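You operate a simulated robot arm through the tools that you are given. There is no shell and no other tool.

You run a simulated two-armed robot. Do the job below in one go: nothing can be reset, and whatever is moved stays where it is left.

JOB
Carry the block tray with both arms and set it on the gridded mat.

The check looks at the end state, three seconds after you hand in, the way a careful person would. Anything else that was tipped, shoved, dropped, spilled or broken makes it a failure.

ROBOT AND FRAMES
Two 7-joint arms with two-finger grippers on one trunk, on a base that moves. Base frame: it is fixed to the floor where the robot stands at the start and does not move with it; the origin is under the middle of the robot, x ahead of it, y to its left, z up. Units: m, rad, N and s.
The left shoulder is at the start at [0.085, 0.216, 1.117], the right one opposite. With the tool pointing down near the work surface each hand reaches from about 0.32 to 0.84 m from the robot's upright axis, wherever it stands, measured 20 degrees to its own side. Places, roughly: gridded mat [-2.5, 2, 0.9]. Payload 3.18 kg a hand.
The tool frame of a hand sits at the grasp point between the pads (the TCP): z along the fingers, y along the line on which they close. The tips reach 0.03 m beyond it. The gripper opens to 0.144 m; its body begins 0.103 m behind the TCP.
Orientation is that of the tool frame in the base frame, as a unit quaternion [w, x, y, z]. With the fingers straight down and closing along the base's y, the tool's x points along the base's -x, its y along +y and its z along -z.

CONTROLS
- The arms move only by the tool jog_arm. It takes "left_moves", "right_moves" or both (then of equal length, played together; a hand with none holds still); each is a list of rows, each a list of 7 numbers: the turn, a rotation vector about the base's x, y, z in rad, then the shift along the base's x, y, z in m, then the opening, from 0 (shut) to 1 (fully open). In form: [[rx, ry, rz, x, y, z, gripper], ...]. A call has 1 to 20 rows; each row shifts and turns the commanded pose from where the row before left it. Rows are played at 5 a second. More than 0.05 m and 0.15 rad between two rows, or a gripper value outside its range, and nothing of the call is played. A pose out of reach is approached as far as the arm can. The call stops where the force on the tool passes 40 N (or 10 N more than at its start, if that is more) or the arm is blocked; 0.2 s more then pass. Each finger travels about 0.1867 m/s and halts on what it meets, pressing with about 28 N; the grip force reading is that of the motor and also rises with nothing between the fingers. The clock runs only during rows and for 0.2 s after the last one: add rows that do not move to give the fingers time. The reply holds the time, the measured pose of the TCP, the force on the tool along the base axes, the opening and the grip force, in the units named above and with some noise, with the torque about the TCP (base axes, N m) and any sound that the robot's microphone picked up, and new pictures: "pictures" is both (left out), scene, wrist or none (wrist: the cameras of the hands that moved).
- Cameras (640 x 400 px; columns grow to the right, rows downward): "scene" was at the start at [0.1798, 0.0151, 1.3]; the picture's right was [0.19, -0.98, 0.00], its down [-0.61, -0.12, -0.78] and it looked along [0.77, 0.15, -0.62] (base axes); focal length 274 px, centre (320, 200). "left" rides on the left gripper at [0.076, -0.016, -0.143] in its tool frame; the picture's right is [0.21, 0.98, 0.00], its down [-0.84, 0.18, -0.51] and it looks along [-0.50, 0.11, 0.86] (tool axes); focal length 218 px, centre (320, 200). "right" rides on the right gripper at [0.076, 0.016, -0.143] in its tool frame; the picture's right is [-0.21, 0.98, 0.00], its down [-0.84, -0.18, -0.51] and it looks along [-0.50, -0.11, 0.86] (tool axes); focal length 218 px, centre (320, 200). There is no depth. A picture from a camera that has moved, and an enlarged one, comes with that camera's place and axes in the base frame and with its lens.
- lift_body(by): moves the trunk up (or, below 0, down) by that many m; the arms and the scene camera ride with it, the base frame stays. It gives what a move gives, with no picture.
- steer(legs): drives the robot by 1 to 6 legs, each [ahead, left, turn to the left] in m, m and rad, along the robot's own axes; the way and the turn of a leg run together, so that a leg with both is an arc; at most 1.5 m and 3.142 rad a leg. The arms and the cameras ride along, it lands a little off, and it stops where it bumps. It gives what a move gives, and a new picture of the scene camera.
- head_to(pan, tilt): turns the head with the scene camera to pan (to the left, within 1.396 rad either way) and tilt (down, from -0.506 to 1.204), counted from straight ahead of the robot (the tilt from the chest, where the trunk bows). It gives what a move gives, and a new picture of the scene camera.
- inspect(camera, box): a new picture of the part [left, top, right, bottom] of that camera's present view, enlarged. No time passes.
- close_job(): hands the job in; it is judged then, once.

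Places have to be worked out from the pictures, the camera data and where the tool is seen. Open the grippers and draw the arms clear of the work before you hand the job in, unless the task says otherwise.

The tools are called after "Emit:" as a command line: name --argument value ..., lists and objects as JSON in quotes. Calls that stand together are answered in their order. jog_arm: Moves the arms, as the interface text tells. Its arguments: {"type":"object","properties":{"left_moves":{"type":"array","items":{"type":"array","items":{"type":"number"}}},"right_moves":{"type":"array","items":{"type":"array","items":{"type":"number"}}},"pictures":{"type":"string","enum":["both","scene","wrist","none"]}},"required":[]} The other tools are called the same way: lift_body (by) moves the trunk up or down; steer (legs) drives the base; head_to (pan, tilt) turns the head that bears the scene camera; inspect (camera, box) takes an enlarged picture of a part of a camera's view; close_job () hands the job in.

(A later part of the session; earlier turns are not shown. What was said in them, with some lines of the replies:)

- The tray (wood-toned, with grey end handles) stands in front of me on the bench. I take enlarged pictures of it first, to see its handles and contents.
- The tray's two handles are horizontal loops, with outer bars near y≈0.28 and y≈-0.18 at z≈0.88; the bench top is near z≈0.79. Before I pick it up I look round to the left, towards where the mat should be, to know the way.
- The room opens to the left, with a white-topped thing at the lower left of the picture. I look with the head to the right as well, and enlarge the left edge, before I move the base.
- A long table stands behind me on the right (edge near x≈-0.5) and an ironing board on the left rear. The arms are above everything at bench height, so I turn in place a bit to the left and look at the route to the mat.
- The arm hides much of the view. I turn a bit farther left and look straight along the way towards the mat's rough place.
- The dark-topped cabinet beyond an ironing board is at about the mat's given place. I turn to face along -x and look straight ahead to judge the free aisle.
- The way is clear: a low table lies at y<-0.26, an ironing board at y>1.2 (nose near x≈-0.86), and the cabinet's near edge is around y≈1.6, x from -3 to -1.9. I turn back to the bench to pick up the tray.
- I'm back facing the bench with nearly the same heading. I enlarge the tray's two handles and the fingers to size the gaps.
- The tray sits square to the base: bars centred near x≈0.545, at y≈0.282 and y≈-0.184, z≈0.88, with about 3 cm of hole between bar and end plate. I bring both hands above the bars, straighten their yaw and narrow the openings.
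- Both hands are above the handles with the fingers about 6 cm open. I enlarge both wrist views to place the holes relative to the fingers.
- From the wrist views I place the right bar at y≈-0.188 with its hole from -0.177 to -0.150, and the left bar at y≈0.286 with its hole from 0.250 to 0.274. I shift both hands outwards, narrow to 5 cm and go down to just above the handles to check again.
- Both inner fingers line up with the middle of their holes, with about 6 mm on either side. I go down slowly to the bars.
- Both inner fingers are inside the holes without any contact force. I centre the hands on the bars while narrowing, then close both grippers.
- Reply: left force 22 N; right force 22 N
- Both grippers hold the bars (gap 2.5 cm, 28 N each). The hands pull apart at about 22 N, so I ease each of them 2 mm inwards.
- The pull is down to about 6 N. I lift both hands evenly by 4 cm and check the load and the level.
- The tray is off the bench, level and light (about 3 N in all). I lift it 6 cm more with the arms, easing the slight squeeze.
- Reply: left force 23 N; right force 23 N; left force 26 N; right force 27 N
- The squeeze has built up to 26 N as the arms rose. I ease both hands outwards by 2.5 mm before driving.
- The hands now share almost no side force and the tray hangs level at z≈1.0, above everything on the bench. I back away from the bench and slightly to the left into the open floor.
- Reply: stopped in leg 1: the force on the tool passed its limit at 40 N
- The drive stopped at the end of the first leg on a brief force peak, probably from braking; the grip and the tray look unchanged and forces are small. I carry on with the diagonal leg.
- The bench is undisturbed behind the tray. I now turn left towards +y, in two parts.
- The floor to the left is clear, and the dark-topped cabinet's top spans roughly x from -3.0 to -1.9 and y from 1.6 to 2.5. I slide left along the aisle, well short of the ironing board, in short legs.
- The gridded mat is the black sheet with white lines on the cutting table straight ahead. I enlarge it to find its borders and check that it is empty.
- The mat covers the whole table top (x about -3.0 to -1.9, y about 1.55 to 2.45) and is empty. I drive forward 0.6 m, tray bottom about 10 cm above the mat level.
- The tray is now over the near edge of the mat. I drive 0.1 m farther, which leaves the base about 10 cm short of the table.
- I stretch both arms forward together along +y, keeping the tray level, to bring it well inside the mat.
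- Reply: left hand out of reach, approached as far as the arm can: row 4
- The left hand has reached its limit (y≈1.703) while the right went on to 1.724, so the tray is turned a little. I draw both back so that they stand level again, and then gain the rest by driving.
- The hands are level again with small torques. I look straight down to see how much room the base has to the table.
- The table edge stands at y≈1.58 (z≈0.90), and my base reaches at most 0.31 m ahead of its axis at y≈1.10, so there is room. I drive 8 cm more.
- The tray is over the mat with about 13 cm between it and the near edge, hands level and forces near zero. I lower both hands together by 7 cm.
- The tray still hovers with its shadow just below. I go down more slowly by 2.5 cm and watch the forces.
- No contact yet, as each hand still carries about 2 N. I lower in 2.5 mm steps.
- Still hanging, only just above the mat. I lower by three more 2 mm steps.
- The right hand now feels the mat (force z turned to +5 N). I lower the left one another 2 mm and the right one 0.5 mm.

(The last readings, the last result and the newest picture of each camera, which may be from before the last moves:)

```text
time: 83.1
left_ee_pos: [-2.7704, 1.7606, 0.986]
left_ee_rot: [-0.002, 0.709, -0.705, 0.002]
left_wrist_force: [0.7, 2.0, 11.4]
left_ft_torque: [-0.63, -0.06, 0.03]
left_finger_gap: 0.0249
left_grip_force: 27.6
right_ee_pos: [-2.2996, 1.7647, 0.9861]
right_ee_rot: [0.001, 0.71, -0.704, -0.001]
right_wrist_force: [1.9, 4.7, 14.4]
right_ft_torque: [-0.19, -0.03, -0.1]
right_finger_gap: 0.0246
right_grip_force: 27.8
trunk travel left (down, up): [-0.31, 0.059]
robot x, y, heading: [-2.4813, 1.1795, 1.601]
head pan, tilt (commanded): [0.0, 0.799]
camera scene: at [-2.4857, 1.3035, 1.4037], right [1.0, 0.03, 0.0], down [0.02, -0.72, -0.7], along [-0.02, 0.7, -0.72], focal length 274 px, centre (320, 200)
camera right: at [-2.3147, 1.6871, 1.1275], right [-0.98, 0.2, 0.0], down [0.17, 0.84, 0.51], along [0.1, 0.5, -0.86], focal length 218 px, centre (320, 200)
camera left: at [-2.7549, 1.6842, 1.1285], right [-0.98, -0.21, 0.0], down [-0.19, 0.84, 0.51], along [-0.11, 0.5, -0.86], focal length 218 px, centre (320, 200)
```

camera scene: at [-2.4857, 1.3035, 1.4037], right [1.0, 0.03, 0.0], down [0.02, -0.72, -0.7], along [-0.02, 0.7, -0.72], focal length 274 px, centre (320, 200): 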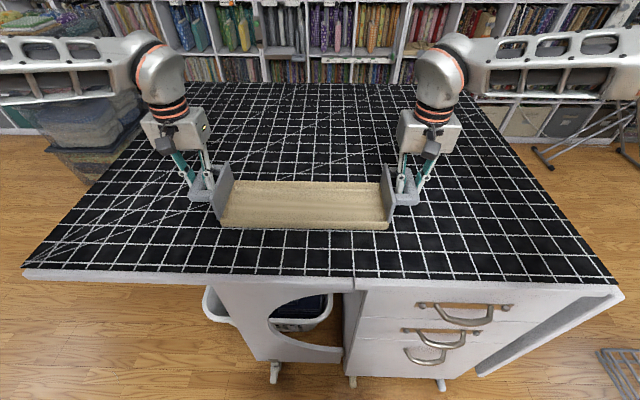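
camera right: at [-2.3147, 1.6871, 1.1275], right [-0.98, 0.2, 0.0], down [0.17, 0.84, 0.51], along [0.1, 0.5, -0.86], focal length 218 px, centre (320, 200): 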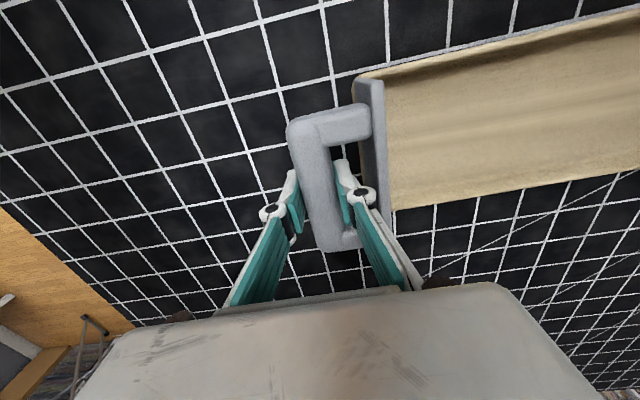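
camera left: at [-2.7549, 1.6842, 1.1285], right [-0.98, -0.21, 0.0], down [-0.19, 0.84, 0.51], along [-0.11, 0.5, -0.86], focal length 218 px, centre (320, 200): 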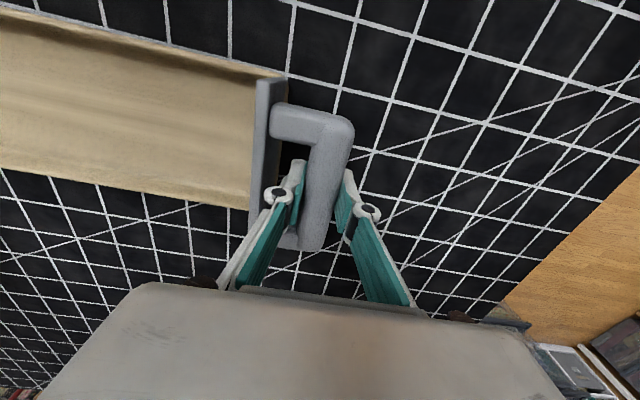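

Both ends are down, pressing lightly at 11 and 14 N. I take off most of the pressure, then open the fingers just enough to clear the bars (about 3.7 cm).

Emit:
jog_arm --left_moves '[[0, 0, 0, 0, 0, 0.0012, 0.0], [0, 0, 0, 0, 0, 0, 0.0], [0, 0, 0, 0, 0, 0, 0.2], [0, 0, 0, 0, 0, 0, 0.26], [0, 0, 0, 0, 0, 0, 0.26]]' --right_moves '[[0, 0, 0, 0, 0, 0.0015, 0.0], [0, 0, 0, 0, 0, 0, 0.0], [0, 0, 0, 0, 0, 0, 0.2], [0, 0, 0, 0, 0, 0, 0.26], [0, 0, 0, 0, 0, 0, 0.26]]'

Emit:
inspect --camera "right" --box '[240, 90, 440, 260]'

Emit:
inspect --camera "left" --box '[220, 90, 420, 260]'

```text
time: 84.3
left_ee_pos: [-2.7712, 1.7615, 0.9859]
left_ee_rot: [0.0, 0.709, -0.705, 0.004]
left_wrist_force: [0.4, -0.2, -0.6]
left_ft_torque: [-0.01, 0.02, 0.0]
left_finger_gap: 0.0374
left_grip_force: 0.1
right_ee_pos: [-2.3008, 1.7637, 0.9845]
right_ee_rot: [0.001, 0.711, -0.704, 0.001]
right_wrist_force: [0.0, -0.1, -0.3]
right_ft_torque: [0.05, -0.02, 0.02]
right_finger_gap: 0.0374
right_grip_force: 0.1
trunk travel left (down, up): [-0.31, 0.059]
robot x, y, heading: [-2.4834, 1.1831, 1.608]
head pan, tilt (commanded): [0.0, 0.799]
camera scene: at [-2.4862, 1.3046, 1.4034], right [1.0, 0.03, 0.0], down [0.02, -0.72, -0.7], along [-0.02, 0.7, -0.72], focal length 274 px, centre (320, 200)
camera right: at [-2.3151, 1.6874, 1.1272], right [-0.98, 0.2, 0.0], down [0.17, 0.85, 0.5], along [0.1, 0.49, -0.86], focal length 218 px, centre (320, 200)
camera left: at [-2.7552, 1.685, 1.1277], right [-0.98, -0.21, 0.0], down [-0.19, 0.84, 0.5], along [-0.11, 0.49, -0.86], focal length 218 px, centre (320, 200)
```

scene: 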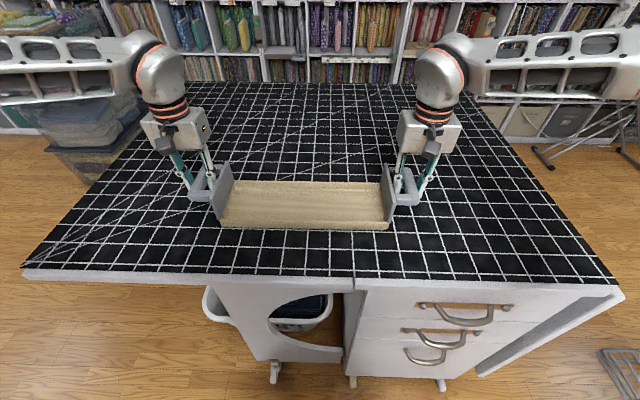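
right: 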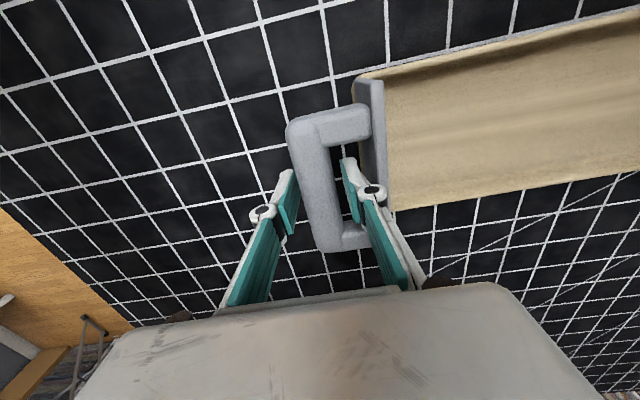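
left: 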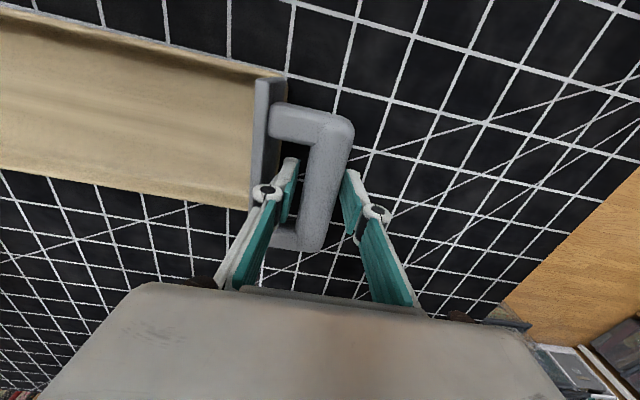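

```text
2.35 times, centred on (340, 175) of right
camera zoom: at [-2.3151, 1.6874, 1.1272], right [-0.98, 0.2, 0.0], down [0.17, 0.85, 0.5], along [0.1, 0.49, -0.86], focal length 514 px, centre (273, 259)
```

zoom: 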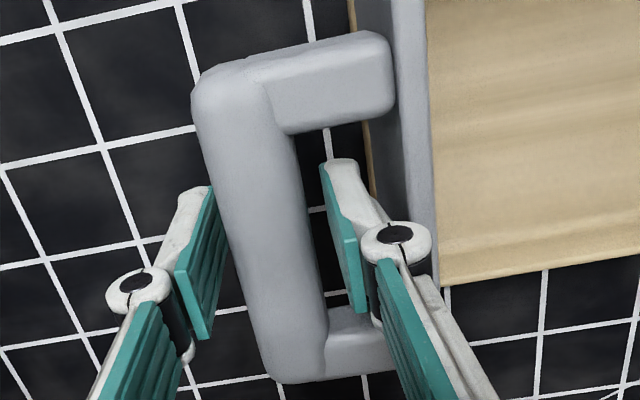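

```text
2.35 times, centred on (320, 175) of left
camera zoom: at [-2.7552, 1.685, 1.1277], right [-0.98, -0.21, 0.0], down [-0.19, 0.84, 0.5], along [-0.11, 0.49, -0.86], focal length 514 px, centre (320, 259)
```

zoom: 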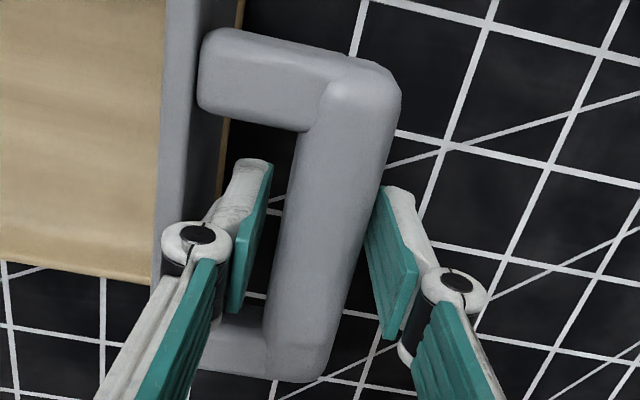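

Both hands have let go with clear gaps either side of the bars and no force. I raise them straight up, slowly.

Emit:
jog_arm --left_moves '[[0, 0, 0, 0, 0, 0.005, 0.26], [0, 0, 0, 0, 0, 0.01, 0.26], [0, 0, 0, 0, 0, 0.01, 0.26], [0, 0, 0, 0, 0, 0.015, 0.26], [0, 0, 0, 0, 0, 0.02, 0.26], [0, 0, 0, 0, 0, 0.02, 0.26], [0, 0, 0, 0, 0, 0, 0.26]]' --right_moves '[[0, 0, 0, 0, 0, 0.005, 0.26], [0, 0, 0, 0, 0, 0.01, 0.26], [0, 0, 0, 0, 0, 0.01, 0.26], [0, 0, 0, 0, 0, 0.015, 0.26], [0, 0, 0, 0, 0, 0.02, 0.26], [0, 0, 0, 0, 0, 0.02, 0.26], [0, 0, 0, 0, 0, 0, 0.26]]'

```text
time: 85.9
left_ee_pos: [-2.7714, 1.7643, 1.0651]
left_ee_rot: [0.0, 0.71, -0.705, 0.003]
left_wrist_force: [-0.3, 0.3, 0.3]
left_ft_torque: [0.0, 0.0, 0.0]
left_finger_gap: 0.0373
left_grip_force: 0.0
right_ee_pos: [-2.3001, 1.7643, 1.0658]
right_ee_rot: [0.003, 0.711, -0.703, 0.001]
right_wrist_force: [-0.2, 0.3, 0.0]
right_ft_torque: [0.02, 0.02, -0.01]
right_finger_gap: 0.0376
right_grip_force: 0.3
trunk travel left (down, up): [-0.31, 0.059]
robot x, y, heading: [-2.4833, 1.1835, 1.598]
head pan, tilt (commanded): [0.0, 0.799]
camera scene: at [-2.4862, 1.3051, 1.4033], right [1.0, 0.03, 0.0], down [0.02, -0.72, -0.7], along [-0.02, 0.7, -0.72], focal length 274 px, centre (320, 200)
camera right: at [-2.3152, 1.6882, 1.2081], right [-0.98, 0.2, 0.0], down [0.17, 0.85, 0.5], along [0.1, 0.49, -0.86], focal length 218 px, centre (320, 200)
camera left: at [-2.7556, 1.6855, 1.2072], right [-0.98, -0.21, 0.0], down [-0.19, 0.84, 0.5], along [-0.11, 0.49, -0.86], focal length 218 px, centre (320, 200)
```

scene: 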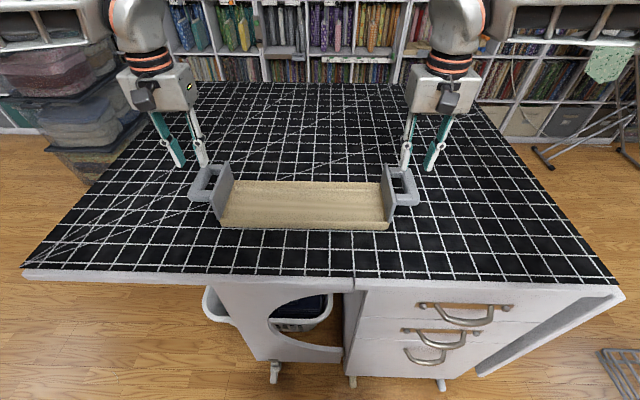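
right: 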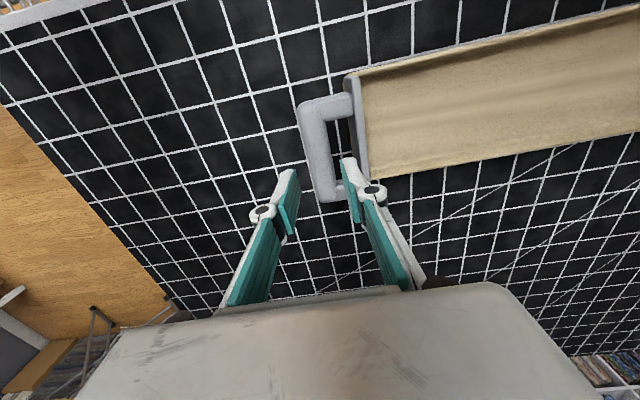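
left: 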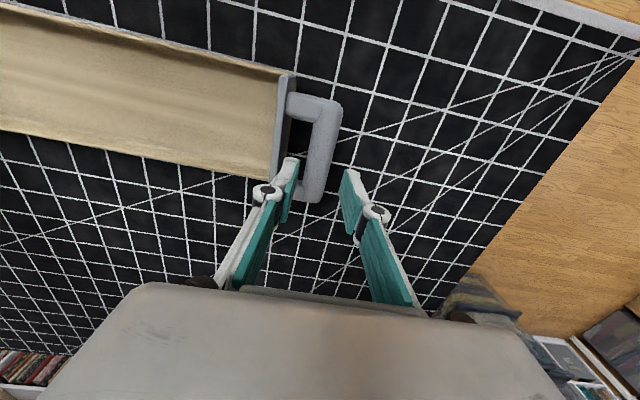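

The hands are free of the tray, which stands flat on the mat. I raise them farther, open the grippers and draw them back towards me, above the tray's height.

Emit:
jog_arm --left_moves '[[0, 0, 0, 0, 0, 0.03, 0.26], [0, 0, 0, 0, 0, 0.03, 0.26], [0, 0, 0, 0, -0.03, 0.015, 0.5], [0, 0, 0, 0, -0.04, 0, 0.8], [0, 0, 0, 0, -0.04, 0, 1.0], [0, 0, 0, 0, -0.04, 0, 1.0], [0, 0, 0, 0, 0, 0, 1.0]]' --right_moves '[[0, 0, 0, 0, 0, 0.03, 0.26], [0, 0, 0, 0, 0, 0.03, 0.26], [0, 0, 0, 0, -0.03, 0.015, 0.5], [0, 0, 0, 0, -0.04, 0, 0.8], [0, 0, 0, 0, -0.04, 0, 1.0], [0, 0, 0, 0, -0.04, 0, 1.0], [0, 0, 0, 0, 0, 0, 1.0]]'

Emit:
steer --legs '[[-0.25, 0, 0]]'

Emit:
inspect --camera "scene" --box '[150, 80, 490, 300]'

```text
time: 87.5
left_ee_pos: [-2.772, 1.6111, 1.1397]
left_ee_rot: [0.0, 0.71, -0.705, 0.003]
left_wrist_force: [0.7, -0.3, 0.0]
left_ft_torque: [-0.07, -0.01, 0.0]
left_finger_gap: 0.1439
left_grip_force: 0.1
right_ee_pos: [-2.2993, 1.6157, 1.1403]
right_ee_rot: [0.002, 0.711, -0.703, 0.0]
right_wrist_force: [-0.2, 0.2, 0.7]
right_ft_torque: [-0.03, 0.0, 0.01]
right_finger_gap: 0.1441
right_grip_force: 0.1
trunk travel left (down, up): [-0.31, 0.059]
robot x, y, heading: [-2.4827, 1.183, 1.603]
head pan, tilt (commanded): [0.0, 0.799]
camera scene: at [-2.486, 1.306, 1.4032], right [1.0, 0.03, 0.0], down [0.02, -0.72, -0.7], along [-0.02, 0.7, -0.72], focal length 274 px, centre (320, 200)
camera right: at [-2.3151, 1.539, 1.2823], right [-0.98, 0.2, 0.0], down [0.17, 0.85, 0.5], along [0.1, 0.49, -0.86], focal length 218 px, centre (320, 200)
camera left: at [-2.7555, 1.5345, 1.2813], right [-0.98, -0.21, 0.0], down [-0.19, 0.84, 0.5], along [-0.11, 0.49, -0.86], focal length 218 px, centre (320, 200)
```

scene: 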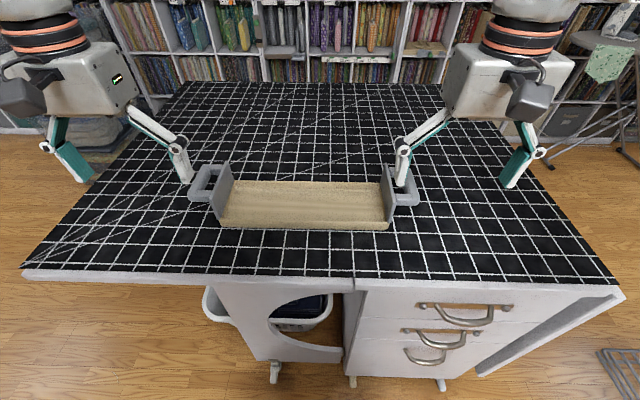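
right: 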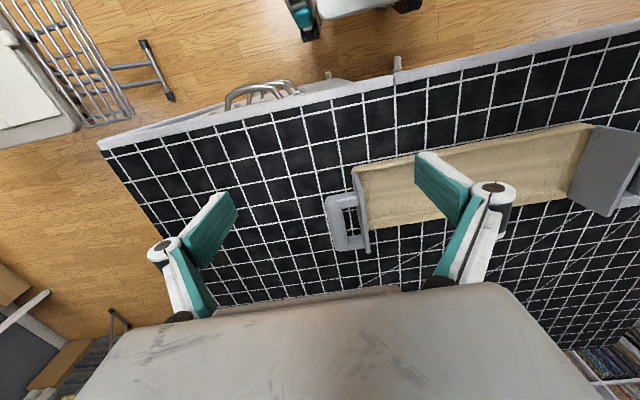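
left: 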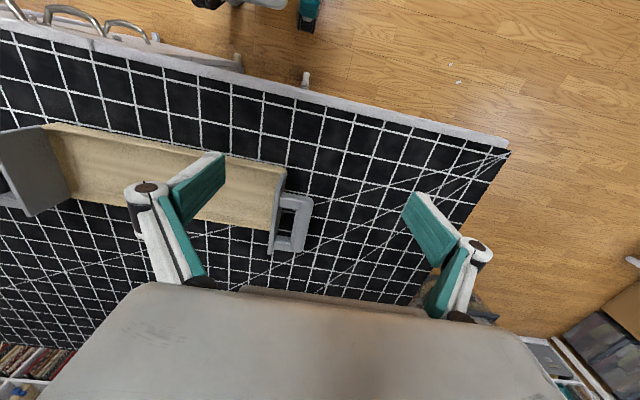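

```text
time: 89.4
left_ee_pos: [-2.7648, 1.3549, 1.1405]
left_ee_rot: [0.0, 0.708, -0.706, 0.002]
left_wrist_force: [0.3, 0.2, 0.0]
left_ft_torque: [0.04, 0.01, 0.01]
left_finger_gap: 0.1439
left_grip_force: 0.0
right_ee_pos: [-2.292, 1.3589, 1.1414]
right_ee_rot: [0.001, 0.71, -0.704, 0.001]
right_wrist_force: [0.5, -0.7, -0.4]
right_ft_torque: [-0.01, -0.01, 0.03]
right_finger_gap: 0.1441
right_grip_force: 0.1
trunk travel left (down, up): [-0.31, 0.059]
robot x, y, heading: [-2.4742, 0.9308, 1.599]
head pan, tilt (commanded): [0.0, 0.799]
camera scene: at [-2.4783, 1.0496, 1.4035], right [1.0, 0.03, 0.0], down [0.02, -0.72, -0.7], along [-0.02, 0.7, -0.72], focal length 274 px, centre (320, 200)
```

scene: 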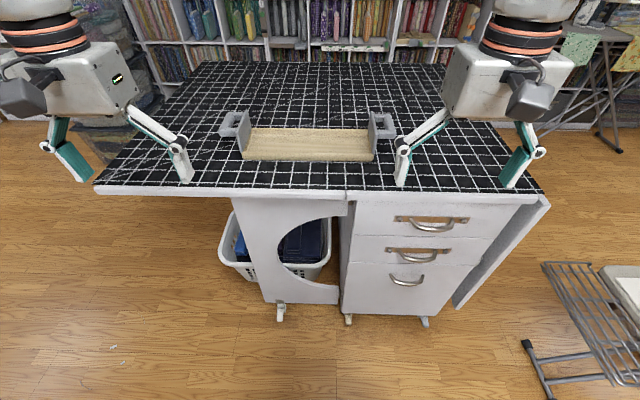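

```text
1.82 times, centred on (320, 190) of scene
camera zoom: at [-2.4783, 1.0496, 1.4035], right [1.0, 0.03, 0.0], down [0.02, -0.72, -0.7], along [-0.02, 0.7, -0.72], focal length 497 px, centre (320, 218)
```

zoom: 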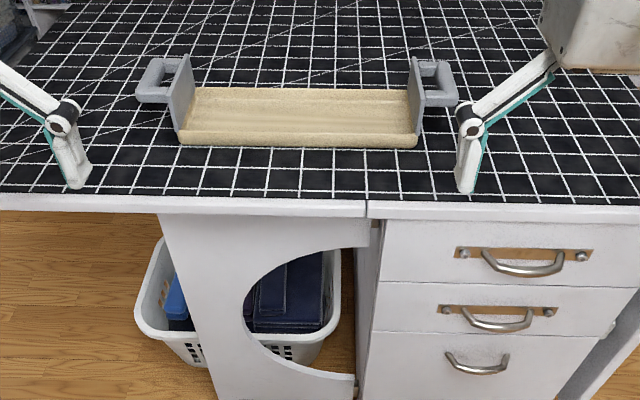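

The tray stands flat and well inside the gridded mat. Both grippers are open, the arms are clear, and nothing else was touched, so I hand the job in.

Emit:
close_job

```text
The job is handed in.
```

The block tray is on the gridded mat, set down flat with both arms and well inside the mat's edges. The job is handed in.

- **Position:** the tray's middle is at about [-2.54, 1.76], roughly 13 cm in from the mat's near edge.
- **Carry:** the tray was already empty and stayed level. The base stopped once on a brief force peak while backing away from the bench. The grip and the tray were unchanged, so I went on.
- **Arms:** both grippers are open, the arms are drawn back from the tray, and I backed the base about 25 cm away from the table.
- **Surroundings:** I saw no sign in the pictures that anything else was moved or tipped.
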